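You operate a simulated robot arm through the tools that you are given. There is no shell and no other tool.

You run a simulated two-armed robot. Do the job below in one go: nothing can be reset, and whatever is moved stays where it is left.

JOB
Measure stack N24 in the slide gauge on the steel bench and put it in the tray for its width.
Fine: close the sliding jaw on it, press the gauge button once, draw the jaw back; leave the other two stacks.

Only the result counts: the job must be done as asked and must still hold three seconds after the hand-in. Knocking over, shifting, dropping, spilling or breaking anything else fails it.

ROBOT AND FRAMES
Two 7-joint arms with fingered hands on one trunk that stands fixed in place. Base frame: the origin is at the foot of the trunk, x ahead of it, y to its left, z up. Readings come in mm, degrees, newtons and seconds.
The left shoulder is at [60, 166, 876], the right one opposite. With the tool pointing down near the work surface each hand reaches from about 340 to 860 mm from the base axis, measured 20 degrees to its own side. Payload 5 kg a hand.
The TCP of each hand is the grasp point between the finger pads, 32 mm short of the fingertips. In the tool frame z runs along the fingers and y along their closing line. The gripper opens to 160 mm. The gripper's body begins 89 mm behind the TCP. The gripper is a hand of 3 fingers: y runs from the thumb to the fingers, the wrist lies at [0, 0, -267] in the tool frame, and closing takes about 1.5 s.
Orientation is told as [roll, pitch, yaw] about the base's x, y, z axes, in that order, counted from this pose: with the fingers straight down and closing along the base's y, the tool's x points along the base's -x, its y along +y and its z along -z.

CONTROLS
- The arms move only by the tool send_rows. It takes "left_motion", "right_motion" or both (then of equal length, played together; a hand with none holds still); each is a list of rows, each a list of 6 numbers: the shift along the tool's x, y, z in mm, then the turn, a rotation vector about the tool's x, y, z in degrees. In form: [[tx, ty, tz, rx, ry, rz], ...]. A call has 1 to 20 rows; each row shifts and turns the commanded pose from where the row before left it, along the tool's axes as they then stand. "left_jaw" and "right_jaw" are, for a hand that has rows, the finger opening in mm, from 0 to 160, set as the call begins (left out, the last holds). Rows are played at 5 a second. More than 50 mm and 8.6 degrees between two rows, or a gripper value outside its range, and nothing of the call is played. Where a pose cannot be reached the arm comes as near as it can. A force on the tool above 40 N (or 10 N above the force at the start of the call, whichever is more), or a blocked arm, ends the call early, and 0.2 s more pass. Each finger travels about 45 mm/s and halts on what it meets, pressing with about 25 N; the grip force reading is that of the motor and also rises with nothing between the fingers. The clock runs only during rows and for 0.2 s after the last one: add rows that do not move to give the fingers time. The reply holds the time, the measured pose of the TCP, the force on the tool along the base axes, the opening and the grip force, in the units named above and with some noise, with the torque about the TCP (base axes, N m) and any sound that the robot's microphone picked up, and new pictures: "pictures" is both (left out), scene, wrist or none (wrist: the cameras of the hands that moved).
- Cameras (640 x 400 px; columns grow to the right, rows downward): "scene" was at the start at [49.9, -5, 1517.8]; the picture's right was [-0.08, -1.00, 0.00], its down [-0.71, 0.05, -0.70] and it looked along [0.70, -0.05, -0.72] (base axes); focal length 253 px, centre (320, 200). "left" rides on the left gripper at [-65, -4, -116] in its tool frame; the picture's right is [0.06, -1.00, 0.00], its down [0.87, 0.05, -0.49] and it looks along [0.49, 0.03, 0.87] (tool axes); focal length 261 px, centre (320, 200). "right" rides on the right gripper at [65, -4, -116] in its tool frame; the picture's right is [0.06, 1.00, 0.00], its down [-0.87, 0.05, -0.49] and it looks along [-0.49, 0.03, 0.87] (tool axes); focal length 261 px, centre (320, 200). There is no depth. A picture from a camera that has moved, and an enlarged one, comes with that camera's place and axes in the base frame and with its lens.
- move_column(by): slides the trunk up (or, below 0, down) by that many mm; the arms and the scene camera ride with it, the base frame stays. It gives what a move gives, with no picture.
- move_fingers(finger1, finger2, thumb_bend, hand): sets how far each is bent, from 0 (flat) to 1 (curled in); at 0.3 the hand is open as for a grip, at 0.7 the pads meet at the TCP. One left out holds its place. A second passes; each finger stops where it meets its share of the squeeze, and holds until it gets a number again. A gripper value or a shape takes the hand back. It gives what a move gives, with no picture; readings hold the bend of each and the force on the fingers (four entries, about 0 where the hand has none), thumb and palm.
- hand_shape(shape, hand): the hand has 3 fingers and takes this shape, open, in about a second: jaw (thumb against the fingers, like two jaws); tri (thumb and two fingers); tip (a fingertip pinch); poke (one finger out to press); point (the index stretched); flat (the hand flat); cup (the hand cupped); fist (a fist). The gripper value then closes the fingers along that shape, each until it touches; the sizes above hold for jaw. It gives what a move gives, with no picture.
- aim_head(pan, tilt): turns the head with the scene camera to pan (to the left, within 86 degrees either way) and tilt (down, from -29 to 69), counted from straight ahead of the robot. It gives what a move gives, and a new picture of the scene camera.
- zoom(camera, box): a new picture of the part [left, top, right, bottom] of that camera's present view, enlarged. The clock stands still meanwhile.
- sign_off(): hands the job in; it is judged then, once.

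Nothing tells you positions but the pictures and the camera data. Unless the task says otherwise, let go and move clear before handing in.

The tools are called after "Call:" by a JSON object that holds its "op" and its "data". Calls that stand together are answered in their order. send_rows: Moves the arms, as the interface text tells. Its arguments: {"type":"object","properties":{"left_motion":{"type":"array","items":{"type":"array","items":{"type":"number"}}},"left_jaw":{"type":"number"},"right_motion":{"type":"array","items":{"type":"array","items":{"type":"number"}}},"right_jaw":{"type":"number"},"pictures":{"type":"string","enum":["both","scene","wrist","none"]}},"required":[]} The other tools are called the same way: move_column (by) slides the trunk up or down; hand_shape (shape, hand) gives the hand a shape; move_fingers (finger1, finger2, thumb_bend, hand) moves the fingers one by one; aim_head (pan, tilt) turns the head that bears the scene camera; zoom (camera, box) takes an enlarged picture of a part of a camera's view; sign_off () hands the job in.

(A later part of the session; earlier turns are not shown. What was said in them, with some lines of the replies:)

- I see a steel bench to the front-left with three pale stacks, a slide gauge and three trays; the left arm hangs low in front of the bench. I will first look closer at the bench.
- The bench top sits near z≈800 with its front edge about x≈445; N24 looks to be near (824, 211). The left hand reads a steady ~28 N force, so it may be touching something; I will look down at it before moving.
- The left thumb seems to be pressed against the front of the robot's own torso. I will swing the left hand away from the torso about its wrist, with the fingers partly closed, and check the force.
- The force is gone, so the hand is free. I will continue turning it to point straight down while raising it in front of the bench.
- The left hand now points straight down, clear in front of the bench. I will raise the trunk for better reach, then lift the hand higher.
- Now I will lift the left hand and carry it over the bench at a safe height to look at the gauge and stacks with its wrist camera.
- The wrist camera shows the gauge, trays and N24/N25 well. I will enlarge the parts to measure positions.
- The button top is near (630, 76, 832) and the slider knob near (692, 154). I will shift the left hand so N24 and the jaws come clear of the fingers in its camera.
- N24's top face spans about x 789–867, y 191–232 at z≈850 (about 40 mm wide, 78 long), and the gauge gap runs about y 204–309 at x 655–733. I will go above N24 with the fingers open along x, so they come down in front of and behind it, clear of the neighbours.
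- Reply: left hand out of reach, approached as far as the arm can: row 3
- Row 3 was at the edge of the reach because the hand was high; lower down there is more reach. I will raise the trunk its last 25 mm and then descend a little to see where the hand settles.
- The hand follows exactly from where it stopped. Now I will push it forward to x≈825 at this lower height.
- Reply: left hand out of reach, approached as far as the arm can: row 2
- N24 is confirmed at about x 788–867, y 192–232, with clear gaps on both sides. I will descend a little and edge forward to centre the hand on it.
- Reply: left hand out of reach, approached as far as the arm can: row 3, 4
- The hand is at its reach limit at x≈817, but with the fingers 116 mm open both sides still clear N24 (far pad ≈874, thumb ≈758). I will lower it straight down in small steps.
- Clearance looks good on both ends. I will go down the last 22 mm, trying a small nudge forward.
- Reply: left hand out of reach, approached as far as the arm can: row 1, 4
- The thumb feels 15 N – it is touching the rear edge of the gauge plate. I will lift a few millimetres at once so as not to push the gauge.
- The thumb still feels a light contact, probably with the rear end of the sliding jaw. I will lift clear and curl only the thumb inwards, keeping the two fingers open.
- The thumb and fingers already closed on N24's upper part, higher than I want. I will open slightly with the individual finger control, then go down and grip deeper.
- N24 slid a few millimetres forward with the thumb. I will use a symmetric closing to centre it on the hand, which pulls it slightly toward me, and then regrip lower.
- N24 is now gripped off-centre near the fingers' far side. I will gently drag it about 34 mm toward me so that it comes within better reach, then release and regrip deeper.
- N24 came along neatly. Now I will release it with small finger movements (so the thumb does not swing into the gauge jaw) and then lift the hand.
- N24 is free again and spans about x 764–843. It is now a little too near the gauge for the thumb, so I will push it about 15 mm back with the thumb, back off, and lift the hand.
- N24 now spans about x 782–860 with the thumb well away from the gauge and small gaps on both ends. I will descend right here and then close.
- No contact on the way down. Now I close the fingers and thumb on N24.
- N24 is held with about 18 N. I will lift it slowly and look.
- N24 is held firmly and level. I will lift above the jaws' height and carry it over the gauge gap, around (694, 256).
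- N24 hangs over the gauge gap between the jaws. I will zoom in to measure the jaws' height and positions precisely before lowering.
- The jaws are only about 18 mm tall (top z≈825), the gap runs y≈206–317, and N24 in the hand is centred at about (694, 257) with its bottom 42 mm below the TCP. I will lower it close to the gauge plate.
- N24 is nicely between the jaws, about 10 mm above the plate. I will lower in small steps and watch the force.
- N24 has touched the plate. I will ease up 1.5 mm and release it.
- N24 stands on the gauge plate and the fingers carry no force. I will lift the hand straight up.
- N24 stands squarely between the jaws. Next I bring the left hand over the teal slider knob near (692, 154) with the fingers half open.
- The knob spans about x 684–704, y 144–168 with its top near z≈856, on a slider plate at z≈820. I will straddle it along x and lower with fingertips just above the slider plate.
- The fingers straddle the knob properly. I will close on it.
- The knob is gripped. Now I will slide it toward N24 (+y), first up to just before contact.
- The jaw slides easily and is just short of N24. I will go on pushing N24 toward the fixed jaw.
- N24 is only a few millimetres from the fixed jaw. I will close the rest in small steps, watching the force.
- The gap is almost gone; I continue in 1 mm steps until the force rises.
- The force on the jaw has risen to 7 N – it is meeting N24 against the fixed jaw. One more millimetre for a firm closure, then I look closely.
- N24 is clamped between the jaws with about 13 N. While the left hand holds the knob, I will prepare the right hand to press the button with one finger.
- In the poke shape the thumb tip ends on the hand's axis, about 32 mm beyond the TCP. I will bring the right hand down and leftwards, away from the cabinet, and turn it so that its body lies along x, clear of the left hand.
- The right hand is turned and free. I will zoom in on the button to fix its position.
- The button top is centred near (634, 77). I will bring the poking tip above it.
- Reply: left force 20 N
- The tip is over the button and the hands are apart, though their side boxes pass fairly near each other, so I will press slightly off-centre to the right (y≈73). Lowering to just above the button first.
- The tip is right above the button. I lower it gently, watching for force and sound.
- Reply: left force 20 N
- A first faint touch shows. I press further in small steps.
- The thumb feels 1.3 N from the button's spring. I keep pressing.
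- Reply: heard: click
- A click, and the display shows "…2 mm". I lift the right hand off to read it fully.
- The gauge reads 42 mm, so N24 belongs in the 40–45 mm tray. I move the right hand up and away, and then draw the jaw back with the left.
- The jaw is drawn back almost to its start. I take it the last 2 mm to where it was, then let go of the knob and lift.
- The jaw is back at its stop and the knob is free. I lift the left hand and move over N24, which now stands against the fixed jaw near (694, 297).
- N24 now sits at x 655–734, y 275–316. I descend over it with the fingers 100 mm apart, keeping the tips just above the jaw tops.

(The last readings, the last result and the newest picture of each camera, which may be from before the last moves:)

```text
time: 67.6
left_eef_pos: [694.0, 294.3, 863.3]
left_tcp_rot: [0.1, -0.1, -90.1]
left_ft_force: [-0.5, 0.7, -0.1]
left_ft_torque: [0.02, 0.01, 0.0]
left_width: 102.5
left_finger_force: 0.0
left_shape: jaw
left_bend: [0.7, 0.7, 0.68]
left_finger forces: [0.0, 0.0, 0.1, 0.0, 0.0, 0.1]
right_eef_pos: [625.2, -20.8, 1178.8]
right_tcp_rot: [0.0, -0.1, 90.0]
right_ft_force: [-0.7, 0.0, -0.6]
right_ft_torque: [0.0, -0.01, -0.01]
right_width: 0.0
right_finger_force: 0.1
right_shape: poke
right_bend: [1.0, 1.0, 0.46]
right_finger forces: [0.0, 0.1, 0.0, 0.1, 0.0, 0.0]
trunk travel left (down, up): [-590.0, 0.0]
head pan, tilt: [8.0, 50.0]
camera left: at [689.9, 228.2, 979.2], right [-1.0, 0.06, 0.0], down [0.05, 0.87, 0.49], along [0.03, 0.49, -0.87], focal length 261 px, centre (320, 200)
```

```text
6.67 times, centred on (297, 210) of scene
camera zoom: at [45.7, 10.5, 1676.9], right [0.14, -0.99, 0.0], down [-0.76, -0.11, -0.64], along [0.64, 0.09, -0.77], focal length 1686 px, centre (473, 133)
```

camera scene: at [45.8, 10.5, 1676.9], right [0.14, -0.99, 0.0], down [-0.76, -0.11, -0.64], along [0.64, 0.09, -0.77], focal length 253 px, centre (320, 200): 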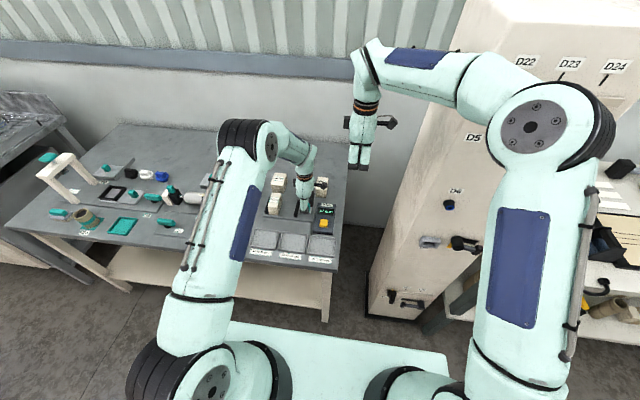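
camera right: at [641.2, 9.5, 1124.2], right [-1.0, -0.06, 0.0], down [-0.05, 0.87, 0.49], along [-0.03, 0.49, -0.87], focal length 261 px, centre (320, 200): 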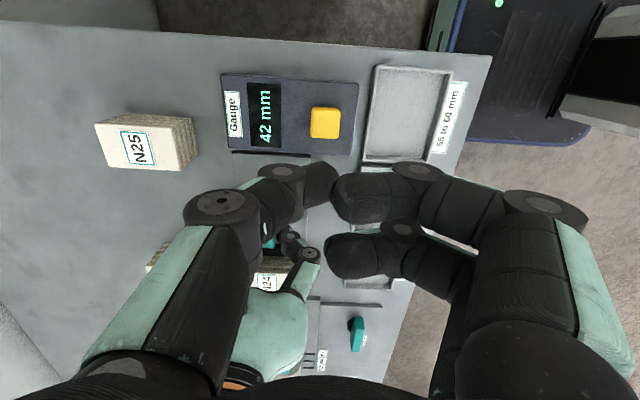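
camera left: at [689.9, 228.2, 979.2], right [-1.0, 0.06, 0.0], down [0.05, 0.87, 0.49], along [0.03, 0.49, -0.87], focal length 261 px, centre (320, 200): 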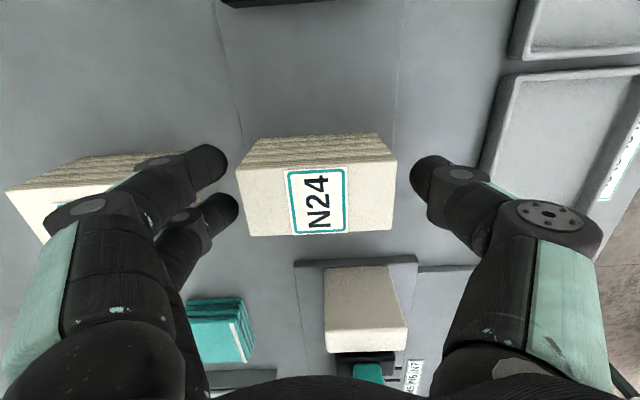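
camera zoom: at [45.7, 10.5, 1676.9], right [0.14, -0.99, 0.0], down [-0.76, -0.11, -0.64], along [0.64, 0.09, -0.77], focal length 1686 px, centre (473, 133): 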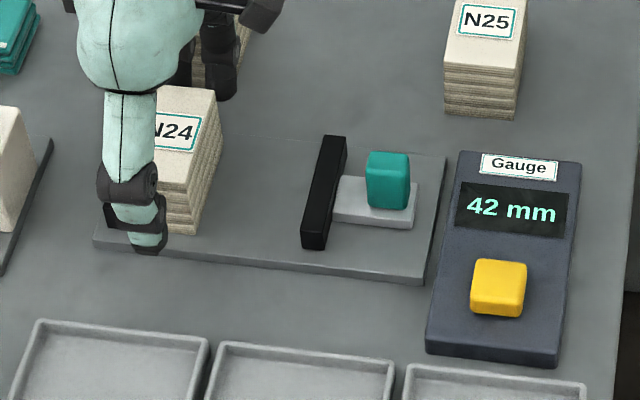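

The fingers straddle N24 with the knuckles above N30's height. I close on N24.

Call:
{"op": "send_rows", "data": {"left_motion": [[0, 0, 0, 0, 0, 0], [0, 0, 0, 0, 0, 0], [0, 0, 0, 0, 0, 0], [0, 0, 0, 0, 0, 0], [0, 0, 0, 0, 0, 0], [0, 0, 0, 0, 0, 0]], "left_jaw": 60, "pictures": "wrist"}}

Call:
{"op": "zoom", "data": {"camera": "left", "box": [160, 60, 480, 260]}}

```text
time: 69.0
left_eef_pos: [695.0, 293.5, 863.3]
left_tcp_rot: [0.2, -0.1, -90.1]
left_ft_force: [-0.8, 0.6, 0.0]
left_ft_torque: [-0.02, -0.01, 0.04]
left_width: 73.4
left_finger_force: 25.0
left_shape: jaw
left_bend: [0.73, 0.73, 0.7]
left_finger forces: [11.3, 11.3, 0.0, 0.1, 22.6, 0.0]
right_eef_pos: [625.0, -20.3, 1179.0]
right_tcp_rot: [0.0, -0.1, 90.0]
right_ft_force: [0.4, -0.8, -0.3]
right_ft_torque: [0.01, 0.01, -0.04]
right_width: 0.0
right_finger_force: 0.1
right_shape: poke
right_bend: [1.0, 1.0, 0.46]
right_finger forces: [0.0, 0.1, 0.0, 0.0, 0.0, 0.1]
trunk travel left (down, up): [-590.0, 0.0]
head pan, tilt: [8.0, 50.0]
camera left: at [689.9, 228.3, 979.3], right [-1.0, 0.06, 0.0], down [0.05, 0.87, 0.49], along [0.03, 0.49, -0.87], focal length 261 px, centre (320, 200)
```

left: 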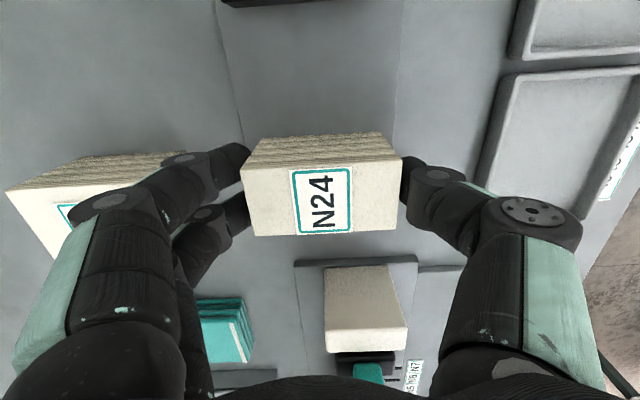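

```text
2.00 times, centred on (320, 160) of left
camera zoom: at [689.9, 228.3, 979.3], right [-1.0, 0.06, 0.0], down [0.05, 0.87, 0.49], along [0.03, 0.49, -0.87], focal length 521 px, centre (320, 280)
```

zoom: 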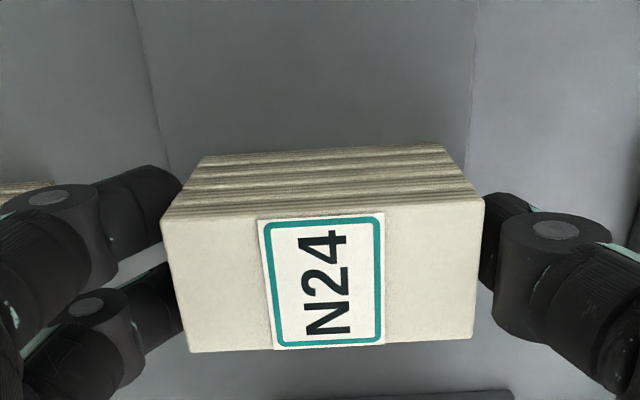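

N24 is held at 25 N, centred. The tray is only about 75 mm deep along x but about 98 mm along y, so N24 (79 mm long) must be turned by 90°. First I lift and carry it in front of the gauge.

Call:
{"op": "send_rows", "data": {"left_motion": [[-1.5, 0, -3, 0, 0, 0], [-1.5, 0, -12, 0, 0, 0], [0, 0, -30, 0, 0, 0], [0, 0, -40, 0, 0, 0], [0, -25, -15, 0, 0, 0], [0, -40, 0, 0, 0, 0], [0, -40, 0, 0, 0, 0], [0, -40, 0, 0, 0, 0], [0, 0, 0, 0, 0, 0]], "left_jaw": 60, "pictures": "both"}}

Call:
{"op": "zoom", "data": {"camera": "scene", "box": [232, 180, 342, 270]}}

```text
time: 71.0
left_eef_pos: [549.2, 289.2, 962.6]
left_tcp_rot: [0.1, 0.1, -90.1]
left_ft_force: [-0.2, 0.1, -1.1]
left_ft_torque: [0.0, -0.03, 0.01]
left_width: 73.6
left_finger_force: 25.2
left_shape: jaw
left_bend: [0.73, 0.73, 0.7]
left_finger forces: [11.5, 11.3, 0.0, 0.0, 22.9, 0.0]
right_eef_pos: [625.2, -20.7, 1177.9]
right_tcp_rot: [0.0, 0.0, 90.0]
right_ft_force: [0.2, -1.0, -0.5]
right_ft_torque: [0.02, 0.02, 0.0]
right_width: 0.0
right_finger_force: 0.1
right_shape: poke
right_bend: [1.0, 1.0, 0.46]
right_finger forces: [0.0, 0.0, 0.1, 0.0, 0.0, 0.1]
trunk travel left (down, up): [-590.0, 0.0]
head pan, tilt: [8.0, 50.0]
camera scene: at [46.6, 10.5, 1676.8], right [0.14, -0.99, 0.0], down [-0.76, -0.11, -0.64], along [0.64, 0.09, -0.77], focal length 253 px, centre (320, 200)
camera left: at [545.1, 224.5, 1077.3], right [-1.0, 0.06, 0.0], down [0.05, 0.87, 0.49], along [0.03, 0.49, -0.87], focal length 261 px, centre (320, 200)
```

scene: 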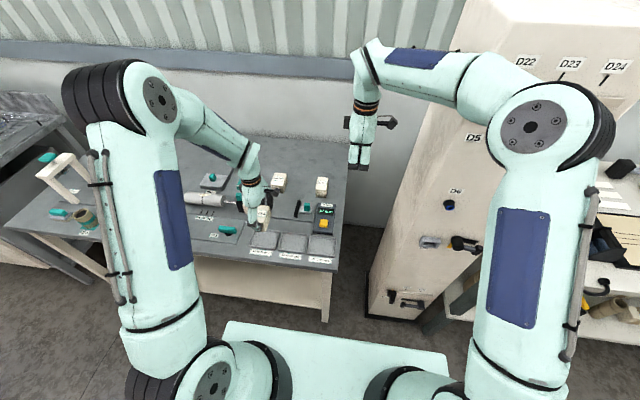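
left: 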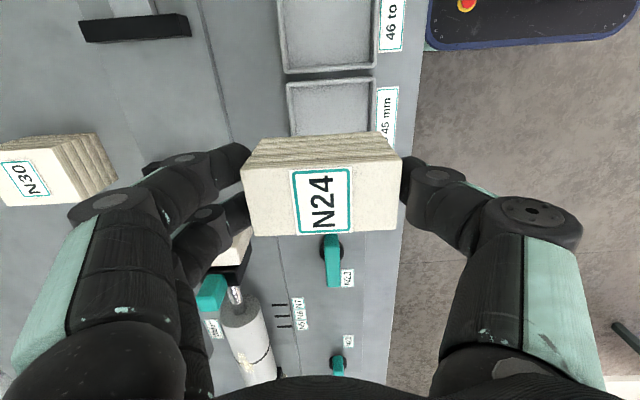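

```text
4.44 times, centred on (287, 225) of scene
camera zoom: at [46.6, 10.5, 1676.8], right [0.14, -0.99, 0.0], down [-0.76, -0.11, -0.64], along [0.64, 0.09, -0.77], focal length 1124 px, centre (467, 89)
```

zoom: 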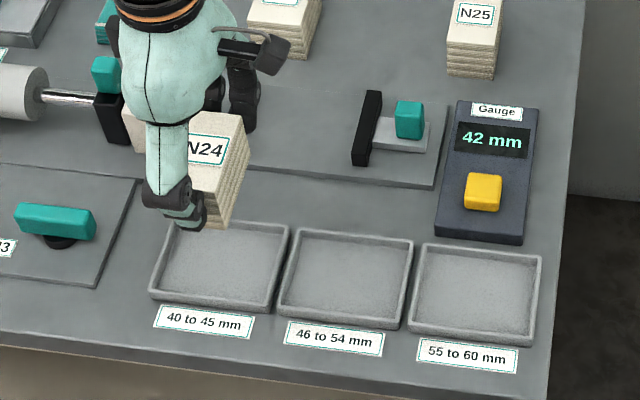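

N24 hangs above the tray area; the tray spans x≈496–578, y≈246–354. I now turn the hand by 90° so N24's long side lies along y.

Call:
{"op": "send_rows", "data": {"left_motion": [[0, 0, 0, 0, 0, -8.18], [0, 0, 0, 0, 0, -8.18], [0, 0, 0, 0, 0, -8.18], [0, 0, 0, 0, 0, -8.18], [0, 0, 0, 0, 0, -8.18], [0, 0, 0, 0, 0, -8.18], [0, 0, 0, 0, 0, -8.18], [0, 0, 0, 0, 0, -8.18], [0, 0, 0, 0, 0, -8.18], [0, 0, 0, 0, 0, -8.18], [0, 0, 0, 0, 0, -8.18], [0, 0, 0, 0, 0, 0]], "left_jaw": 60, "pictures": "both"}}

Call:
{"op": "zoom", "data": {"camera": "scene", "box": [232, 180, 342, 270]}}

```text
time: 73.6
left_eef_pos: [549.7, 289.8, 963.6]
left_tcp_rot: [-0.2, -0.1, 0.0]
left_ft_force: [-0.3, -0.2, -0.2]
left_ft_torque: [-0.01, 0.0, 0.0]
left_width: 73.6
left_finger_force: 25.2
left_shape: jaw
left_bend: [0.73, 0.73, 0.7]
left_finger forces: [11.4, 11.5, 0.0, 0.0, 22.9, 0.0]
right_eef_pos: [624.5, -21.7, 1179.1]
right_tcp_rot: [0.0, 0.0, 90.0]
right_ft_force: [-0.4, -0.1, -0.6]
right_ft_torque: [0.0, 0.01, 0.03]
right_width: 0.0
right_finger_force: 0.2
right_shape: poke
right_bend: [1.0, 1.0, 0.46]
right_finger forces: [0.0, 0.1, 0.0, 0.0, 0.0, 0.0]
trunk travel left (down, up): [-590.0, 0.0]
head pan, tilt: [8.0, 50.0]
camera scene: at [45.8, 10.7, 1676.9], right [0.14, -0.99, 0.0], down [-0.76, -0.11, -0.64], along [0.64, 0.09, -0.77], focal length 253 px, centre (320, 200)
camera left: at [614.3, 286.3, 1078.9], right [-0.06, -1.0, 0.0], down [-0.87, 0.05, 0.49], along [-0.49, 0.03, -0.87], focal length 261 px, centre (320, 200)
```

scene: 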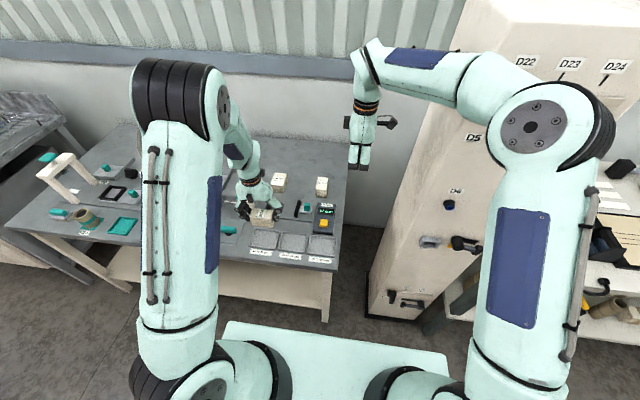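
left: 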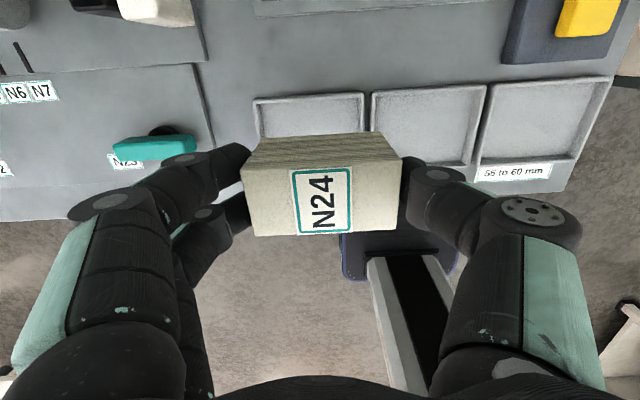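

```text
4.44 times, centred on (287, 225) of scene
camera zoom: at [45.8, 10.7, 1676.9], right [0.14, -0.99, 0.0], down [-0.76, -0.11, -0.64], along [0.64, 0.09, -0.77], focal length 1124 px, centre (467, 89)
```

zoom: 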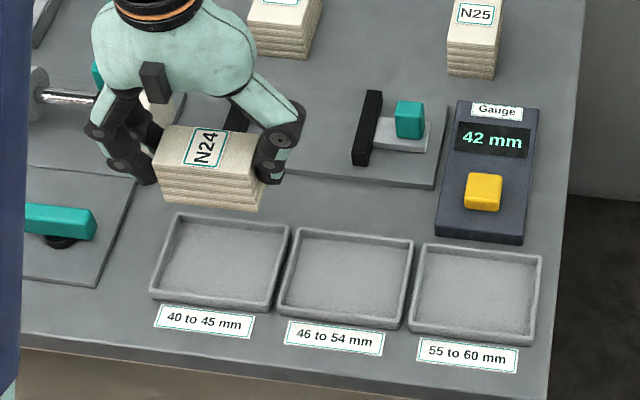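

N24 is turned. I move it over the tray centre and lower it to a little above the rim, then check the alignment.

Call:
{"op": "send_rows", "data": {"left_motion": [[5, 6, 15, 0, 0, 0], [4.7, 6.5, 20, 0, 0, 0], [0, 0, 20, 0, 0, 0], [0, 0, 18, 0, 0, 0], [0, 0, 0, 0, 0, 0]], "left_jaw": 60, "pictures": "both"}}

Call:
{"op": "zoom", "data": {"camera": "scene", "box": [232, 190, 312, 265]}}

Call:
{"op": "zoom", "data": {"camera": "left", "box": [160, 40, 480, 240]}}

```text
time: 74.8
left_eef_pos: [540.8, 304.4, 890.0]
left_tcp_rot: [-0.1, 0.0, -0.1]
left_ft_force: [-0.1, 0.5, -0.7]
left_ft_torque: [-0.01, 0.0, 0.03]
left_width: 73.6
left_finger_force: 25.0
left_shape: jaw
left_bend: [0.73, 0.73, 0.7]
left_finger forces: [11.3, 11.5, 0.0, 0.0, 22.8, 0.0]
right_eef_pos: [625.6, -20.3, 1177.7]
right_tcp_rot: [0.0, 0.0, 89.9]
right_ft_force: [-0.1, -0.3, 0.9]
right_ft_torque: [0.03, 0.01, 0.01]
right_width: 0.0
right_finger_force: 0.0
right_shape: poke
right_bend: [1.0, 1.0, 0.46]
right_finger forces: [0.0, 0.1, 0.0, 0.0, 0.0, 0.0]
trunk travel left (down, up): [-590.0, 0.0]
head pan, tilt: [8.0, 50.0]
camera scene: at [45.6, 10.4, 1676.9], right [0.14, -0.99, 0.0], down [-0.76, -0.11, -0.64], along [0.64, 0.09, -0.77], focal length 253 px, centre (320, 200)
camera left: at [604.5, 299.2, 1005.6], right [-0.06, -1.0, 0.0], down [-0.87, 0.06, 0.49], along [-0.49, 0.03, -0.87], focal length 261 px, centre (320, 200)
```

scene: 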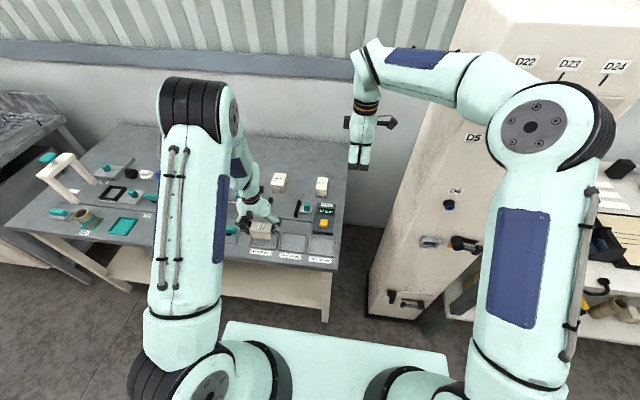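
left: 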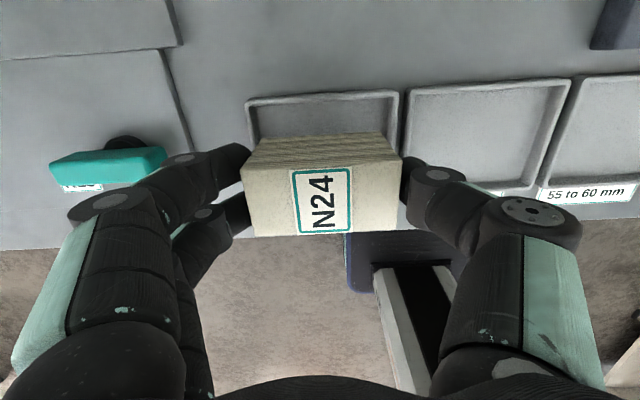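

```text
5.33 times, centred on (272, 228) of scene
camera zoom: at [45.6, 10.4, 1676.9], right [0.14, -0.99, 0.0], down [-0.76, -0.11, -0.64], along [0.64, 0.09, -0.77], focal length 1349 px, centre (576, 53)
```

zoom: 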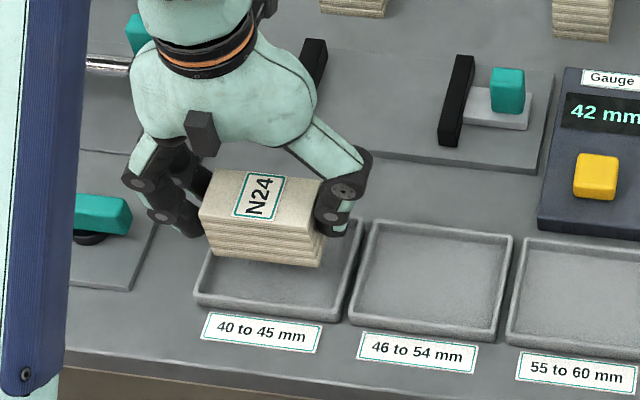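

```text
2.00 times, centred on (320, 140) of left
camera zoom: at [604.5, 299.2, 1005.6], right [-0.06, -1.0, 0.0], down [-0.87, 0.06, 0.49], along [-0.49, 0.03, -0.87], focal length 521 px, centre (320, 320)
```

zoom: 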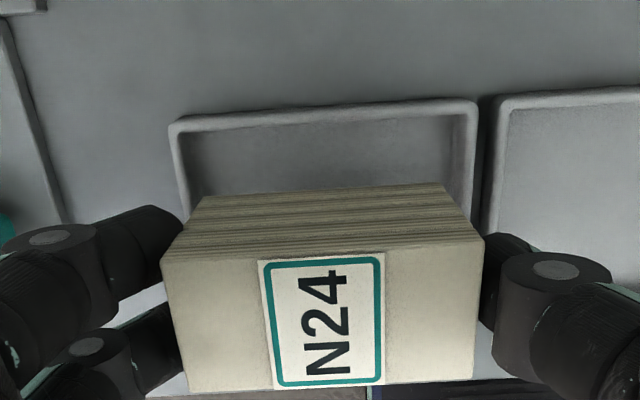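

The alignment is good: N24 spans x 517–558, y 262–341 within the tray's inside. I lower it toward the tray floor.

Call:
{"op": "send_rows", "data": {"left_motion": [[0, -1.5, 8, 0, 0, 0], [0, 0, 10, 0, 0, 0], [0, 0, 8, 0, 0, 0], [0, 0, 0, 0, 0, 0]], "left_jaw": 60, "pictures": "wrist"}}

Call:
{"op": "zoom", "data": {"camera": "scene", "box": [232, 200, 312, 265]}}

Call:
{"op": "zoom", "data": {"camera": "left", "box": [160, 40, 480, 240]}}

```text
time: 75.8
left_eef_pos: [538.6, 300.7, 864.4]
left_tcp_rot: [-0.1, -0.1, -0.1]
left_ft_force: [0.4, 0.6, -0.9]
left_ft_torque: [0.02, 0.01, -0.02]
left_width: 73.5
left_finger_force: 25.3
left_shape: jaw
left_bend: [0.73, 0.73, 0.7]
left_finger forces: [11.4, 11.4, 0.0, 0.0, 22.9, 0.1]
right_eef_pos: [624.8, -19.9, 1179.6]
right_tcp_rot: [-0.1, 0.0, 90.0]
right_ft_force: [-0.8, 0.6, 0.0]
right_ft_torque: [0.04, 0.01, -0.01]
right_width: 0.0
right_finger_force: 0.0
right_shape: poke
right_bend: [1.0, 1.0, 0.46]
right_finger forces: [0.1, 0.0, 0.0, 0.0, 0.1, 0.0]
trunk travel left (down, up): [-590.0, 0.0]
head pan, tilt: [8.0, 50.0]
camera left: at [604.4, 297.3, 979.5], right [-0.06, -1.0, 0.0], down [-0.87, 0.06, 0.49], along [-0.49, 0.03, -0.87], focal length 261 px, centre (320, 200)
```

left: 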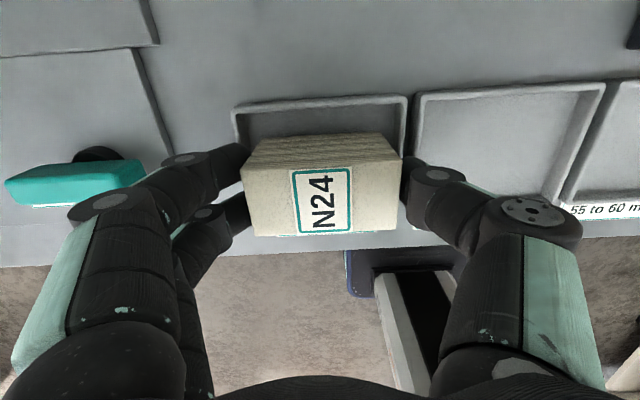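

```text
6.15 times, centred on (272, 232) of scene
camera zoom: at [45.7, 10.5, 1676.9], right [0.14, -0.99, 0.0], down [-0.76, -0.11, -0.64], along [0.64, 0.09, -0.77], focal length 1556 px, centre (615, 0)
```

zoom: 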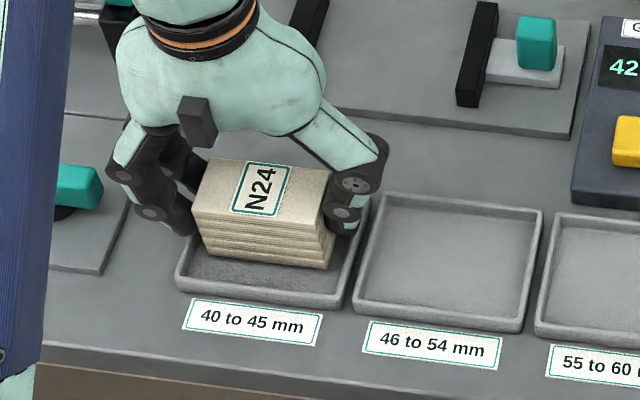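

```text
2.00 times, centred on (320, 140) of left
camera zoom: at [604.4, 297.3, 979.5], right [-0.06, -1.0, 0.0], down [-0.87, 0.06, 0.49], along [-0.49, 0.03, -0.87], focal length 521 px, centre (320, 320)
```

zoom: 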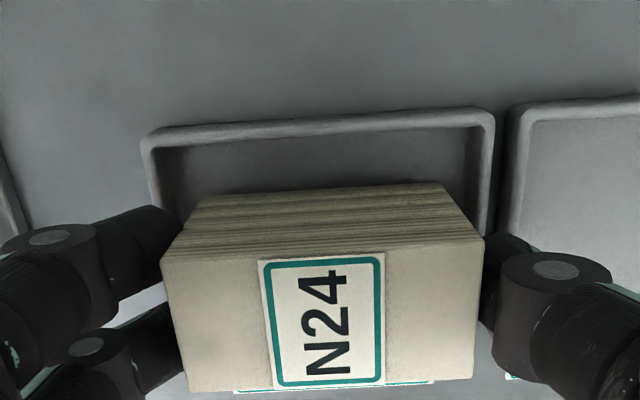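

N24 is inside the rim's outline and about to enter the tray. I lower on in small steps until it touches.

Call:
{"op": "send_rows", "data": {"left_motion": [[0, 0, 3, 0, 0, 0], [0, 0, 2, 0, 0, 0], [0, 0, 0, 0, 0, 0]], "left_jaw": 60, "pictures": "none"}}

Call:
{"op": "send_rows", "data": {"left_motion": [[0, 0, 2, 0, 0, 0], [0, 0, 0, 0, 0, 0]], "left_jaw": 60, "pictures": "none"}}

```text
time: 76.6
left_eef_pos: [540.3, 302.4, 859.4]
left_tcp_rot: [0.0, -0.1, 0.0]
left_ft_force: [0.5, -0.6, -1.4]
left_ft_torque: [0.02, 0.0, -0.01]
left_width: 73.6
left_finger_force: 25.4
left_shape: jaw
left_bend: [0.73, 0.73, 0.7]
left_finger forces: [11.4, 11.4, 0.0, 0.0, 22.8, 0.0]
right_eef_pos: [625.2, -21.0, 1178.6]
right_tcp_rot: [0.1, 0.1, 90.0]
right_ft_force: [-0.8, 0.5, -0.3]
right_ft_torque: [0.02, 0.01, -0.01]
right_width: 0.0
right_finger_force: 0.1
right_shape: poke
right_bend: [1.0, 1.0, 0.46]
right_finger forces: [0.0, 0.1, 0.0, 0.0, 0.0, 0.0]
trunk travel left (down, up): [-590.0, 0.0]
head pan, tilt: [8.0, 50.0]
```

```text
time: 77.2
left_eef_pos: [540.9, 301.7, 857.6]
left_tcp_rot: [-0.1, -0.2, -0.1]
left_ft_force: [-1.6, 0.3, 2.7]
left_ft_torque: [0.02, 0.04, 0.03]
left_width: 73.8
left_finger_force: 25.3
left_shape: jaw
left_bend: [0.73, 0.73, 0.7]
left_finger forces: [11.6, 11.7, 0.0, 0.0, 23.5, 0.0]
right_eef_pos: [625.5, -20.5, 1179.2]
right_tcp_rot: [0.0, 0.1, 90.1]
right_ft_force: [-0.2, 0.1, -0.5]
right_ft_torque: [0.01, 0.03, 0.02]
right_width: 0.1
right_finger_force: 0.0
right_shape: poke
right_bend: [1.0, 1.0, 0.46]
right_finger forces: [0.1, 0.0, 0.0, 0.1, 0.1, 0.1]
trunk travel left (down, up): [-590.0, 0.0]
head pan, tilt: [8.0, 50.0]
```

Contact begins at the expected tray-floor height. Let me check visually before releasing.

Call:
{"op": "zoom", "data": {"camera": "scene", "box": [242, 210, 302, 260]}}

Call:
{"op": "zoom", "data": {"camera": "left", "box": [160, 40, 480, 240]}}

```text
8.00 times, centred on (272, 235) of scene
camera zoom: at [45.6, 10.4, 1677.0], right [0.14, -0.99, 0.0], down [-0.76, -0.11, -0.64], along [0.64, 0.09, -0.77], focal length 2023 px, centre (704, -80)
```

zoom: 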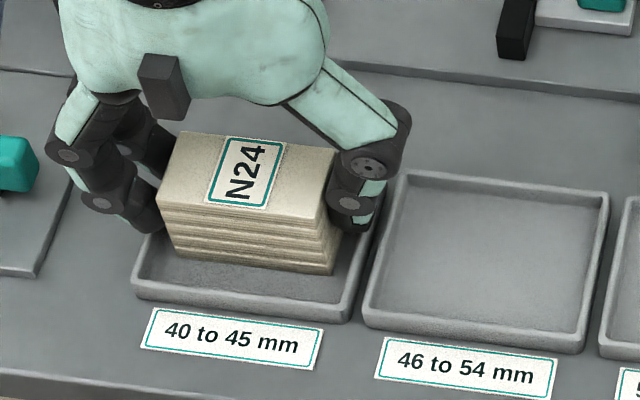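

```text
2.00 times, centred on (320, 140) of left
camera zoom: at [604.8, 297.4, 973.0], right [-0.06, -1.0, 0.0], down [-0.87, 0.06, 0.49], along [-0.49, 0.03, -0.87], focal length 521 px, centre (320, 320)
```

zoom: 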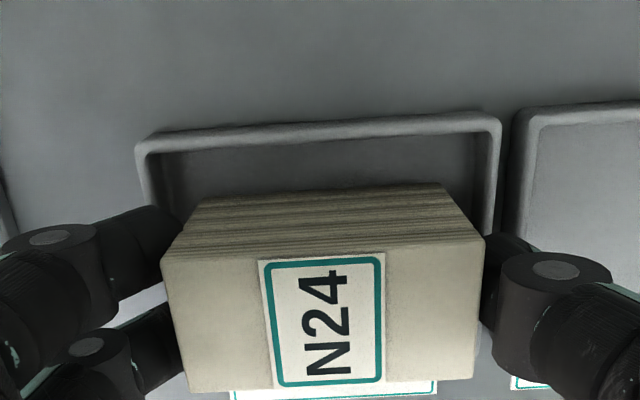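

N24 sits within the tray. I settle it half a millimetre more and open the fingers.

Call:
{"op": "send_rows", "data": {"left_motion": [[0, 0, 0.7, 0, 0, 0], [0, 0, 0, 0, 0, 0]], "left_jaw": 60, "pictures": "none"}}

Call:
{"op": "send_rows", "data": {"left_motion": [[0, 0, 0, 0, 0, 0], [0, 0, 0, 0, 0, 0], [0, 0, 0, 0, 0, 0], [0, 0, 0, 0, 0, 0], [0, 0, 0, 0, 0, 0]], "left_jaw": 104, "pictures": "wrist"}}

Call:
{"op": "zoom", "data": {"camera": "left", "box": [160, 40, 480, 240]}}

Call:
{"op": "zoom", "data": {"camera": "scene", "box": [242, 210, 302, 260]}}

```text
time: 77.8
left_eef_pos: [540.5, 301.3, 856.3]
left_tcp_rot: [0.0, -0.2, 0.0]
left_ft_force: [-0.2, 0.2, 9.0]
left_ft_torque: [0.04, 0.04, 0.0]
left_width: 73.8
left_finger_force: 24.8
left_shape: jaw
left_bend: [0.73, 0.73, 0.7]
left_finger forces: [12.3, 12.5, 0.1, 0.0, 24.3, 0.1]
right_eef_pos: [625.6, -21.1, 1179.9]
right_tcp_rot: [0.0, 0.1, 90.0]
right_ft_force: [-0.2, 0.7, 0.3]
right_ft_torque: [-0.03, -0.02, 0.01]
right_width: 0.2
right_finger_force: 0.0
right_shape: poke
right_bend: [1.0, 1.0, 0.46]
right_finger forces: [0.0, 0.1, 0.0, 0.0, 0.1, 0.0]
trunk travel left (down, up): [-590.0, 0.0]
head pan, tilt: [8.0, 50.0]
```

```text
time: 79.0
left_eef_pos: [541.9, 301.7, 856.9]
left_tcp_rot: [-0.1, -0.1, -0.2]
left_ft_force: [-0.8, -0.7, -0.7]
left_ft_torque: [0.01, 0.0, 0.03]
left_width: 103.6
left_finger_force: 0.1
left_shape: jaw
left_bend: [0.7, 0.7, 0.67]
left_finger forces: [0.0, 0.0, 0.1, 0.0, 0.0, 0.0]
right_eef_pos: [625.1, -21.6, 1179.5]
right_tcp_rot: [0.0, 0.0, 90.0]
right_ft_force: [0.4, -1.0, -0.6]
right_ft_torque: [-0.05, -0.04, 0.0]
right_width: 0.1
right_finger_force: 0.0
right_shape: poke
right_bend: [1.0, 1.0, 0.46]
right_finger forces: [0.0, 0.0, 0.0, 0.0, 0.0, 0.0]
trunk travel left (down, up): [-590.0, 0.0]
head pan, tilt: [8.0, 50.0]
camera left: at [604.9, 297.4, 971.9], right [-0.06, -1.0, 0.0], down [-0.87, 0.06, 0.49], along [-0.49, 0.03, -0.87], focal length 261 px, centre (320, 200)
```

left: 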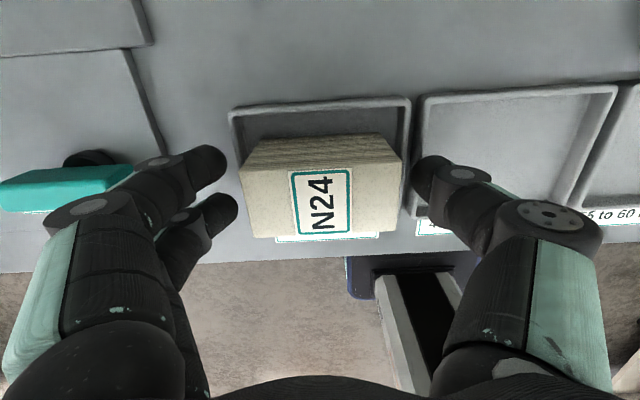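

```text
2.00 times, centred on (320, 140) of left
camera zoom: at [604.9, 297.4, 971.9], right [-0.06, -1.0, 0.0], down [-0.87, 0.06, 0.49], along [-0.49, 0.03, -0.87], focal length 521 px, centre (320, 320)
```

zoom: 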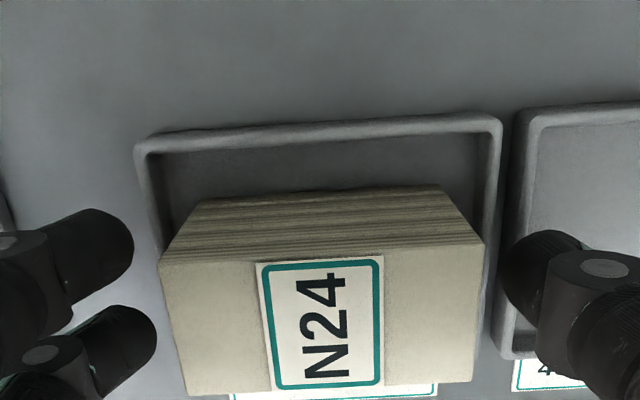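

```text
8.00 times, centred on (272, 235) of scene
camera zoom: at [45.8, 10.5, 1676.9], right [0.14, -0.99, 0.0], down [-0.76, -0.11, -0.64], along [0.64, 0.09, -0.77], focal length 2023 px, centre (704, -80)
```

zoom: 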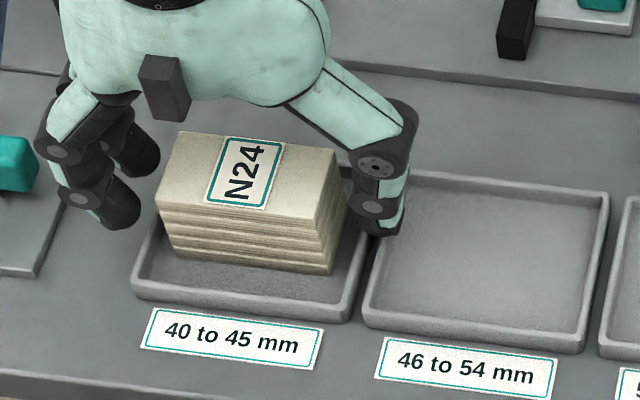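

N24 rests in the 40–45 mm tray and the fingers are clear. I lift the left hand straight up and take it away.

Call:
{"op": "send_rows", "data": {"left_motion": [[0, 0, -8, 0, 0, 0], [0, 0, -20, 0, 0, 0], [0, 0, -35, 0, 0, 0], [0, 0, -45, 0, 0, 0], [0, 0, -45, 0, 0, 0], [0, 0, -40, 0, 0, 0], [40, 0, 0, 0, 0, 0], [40, 0, 0, 0, 0, 0], [40, 0, 0, 0, 0, 0], [0, 0, 0, 0, 0, 0]], "left_jaw": 104, "pictures": "both"}}

Call:
{"op": "zoom", "data": {"camera": "scene", "box": [232, 160, 352, 265]}}

Call:
{"op": "zoom", "data": {"camera": "left", "box": [160, 0, 640, 200]}}

```text
time: 81.2
left_eef_pos: [420.5, 301.1, 1049.1]
left_tcp_rot: [0.0, -0.1, -0.2]
left_ft_force: [0.7, 1.1, -0.5]
left_ft_torque: [0.0, 0.02, -0.01]
left_width: 103.7
left_finger_force: 0.1
left_shape: jaw
left_bend: [0.7, 0.7, 0.67]
left_finger forces: [0.0, 0.1, 0.0, 0.1, 0.1, 0.0]
right_eef_pos: [625.6, -21.7, 1178.9]
right_tcp_rot: [-0.1, 0.0, 90.0]
right_ft_force: [0.4, 0.3, 0.2]
right_ft_torque: [0.02, 0.02, 0.02]
right_width: 0.0
right_finger_force: 0.1
right_shape: poke
right_bend: [1.0, 1.0, 0.46]
right_finger forces: [0.1, 0.0, 0.0, 0.0, 0.0, 0.0]
trunk travel left (down, up): [-590.0, 0.0]
head pan, tilt: [8.0, 50.0]
camera scene: at [46.8, 10.2, 1676.8], right [0.14, -0.99, 0.0], down [-0.76, -0.11, -0.64], along [0.64, 0.09, -0.77], focal length 253 px, centre (320, 200)
camera left: at [484.8, 297.2, 1164.7], right [-0.06, -1.0, 0.0], down [-0.87, 0.06, 0.49], along [-0.49, 0.03, -0.87], focal length 261 px, centre (320, 200)
```

scene: 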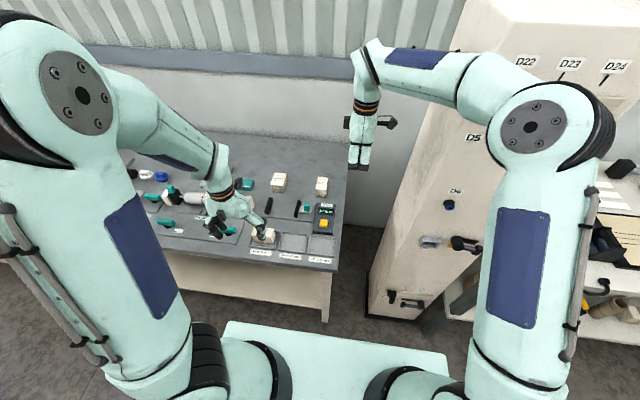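
left: 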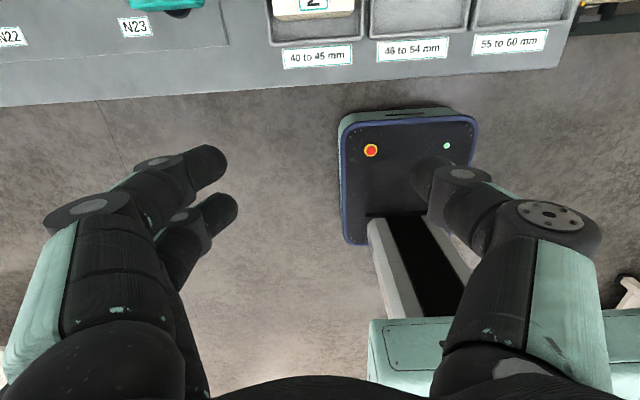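

```text
3.81 times, centred on (292, 212) of scene
camera zoom: at [46.8, 10.2, 1676.8], right [0.14, -0.99, 0.0], down [-0.76, -0.11, -0.64], along [0.64, 0.09, -0.77], focal length 963 px, centre (427, 152)
```

zoom: 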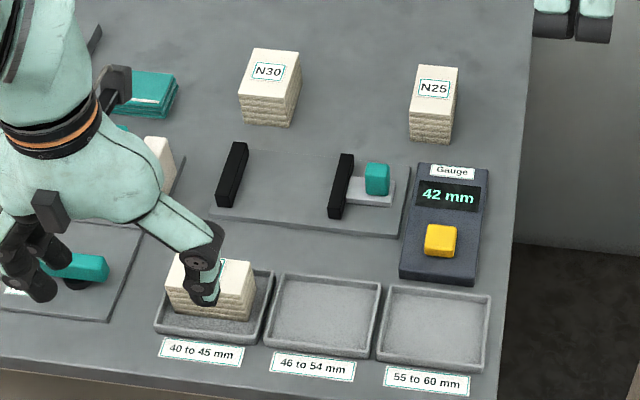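

```text
1.33 times, centred on (400, 100) of left
camera zoom: at [484.8, 297.2, 1164.7], right [-0.06, -1.0, 0.0], down [-0.87, 0.06, 0.49], along [-0.49, 0.03, -0.87], focal length 348 px, centre (213, 333)
```

zoom: 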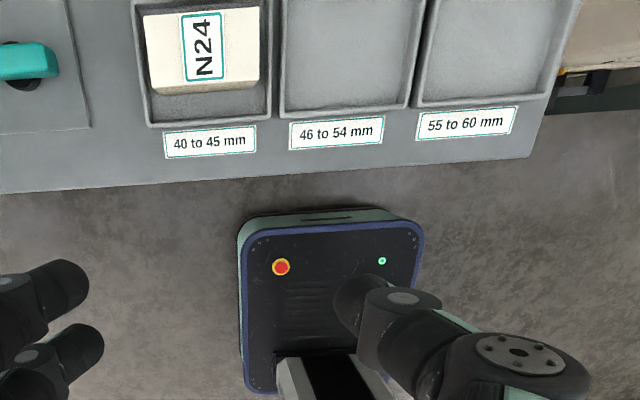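

N24 lies flat in the 40–45 mm tray, the gauge shows 42 mm with its jaw drawn back, and N30 and N25 stand where they were. Both hands are clear, so I hand the job in.

Call:
{"op": "sign_off", "data": {}}

```text
The job is handed in.
```

N24 measured 42 mm on the slide gauge and now lies flat in the 40–45 mm tray. I handed the job in with both hands clear.

- **Measurement:** I closed the sliding jaw on N24 until it was firm against the fixed jaw and pressed the button once (one click heard). I then drew the jaw back to its stop.
- **Placement:** I turned N24 by 90° for the tray, because its roughly 79 mm long side would not fit the other way. It sits inside the rim.
- **Other stacks:** In the last picture N30 and N25 stand where they were.
- **Contact on the way:** While lowering onto N24, the left thumb briefly pressed the gauge with about 15 N, most likely at the rear end of the sliding jaw. I lifted off at once. I saw no sign that the gauge had shifted, and the slide worked normally afterwards.
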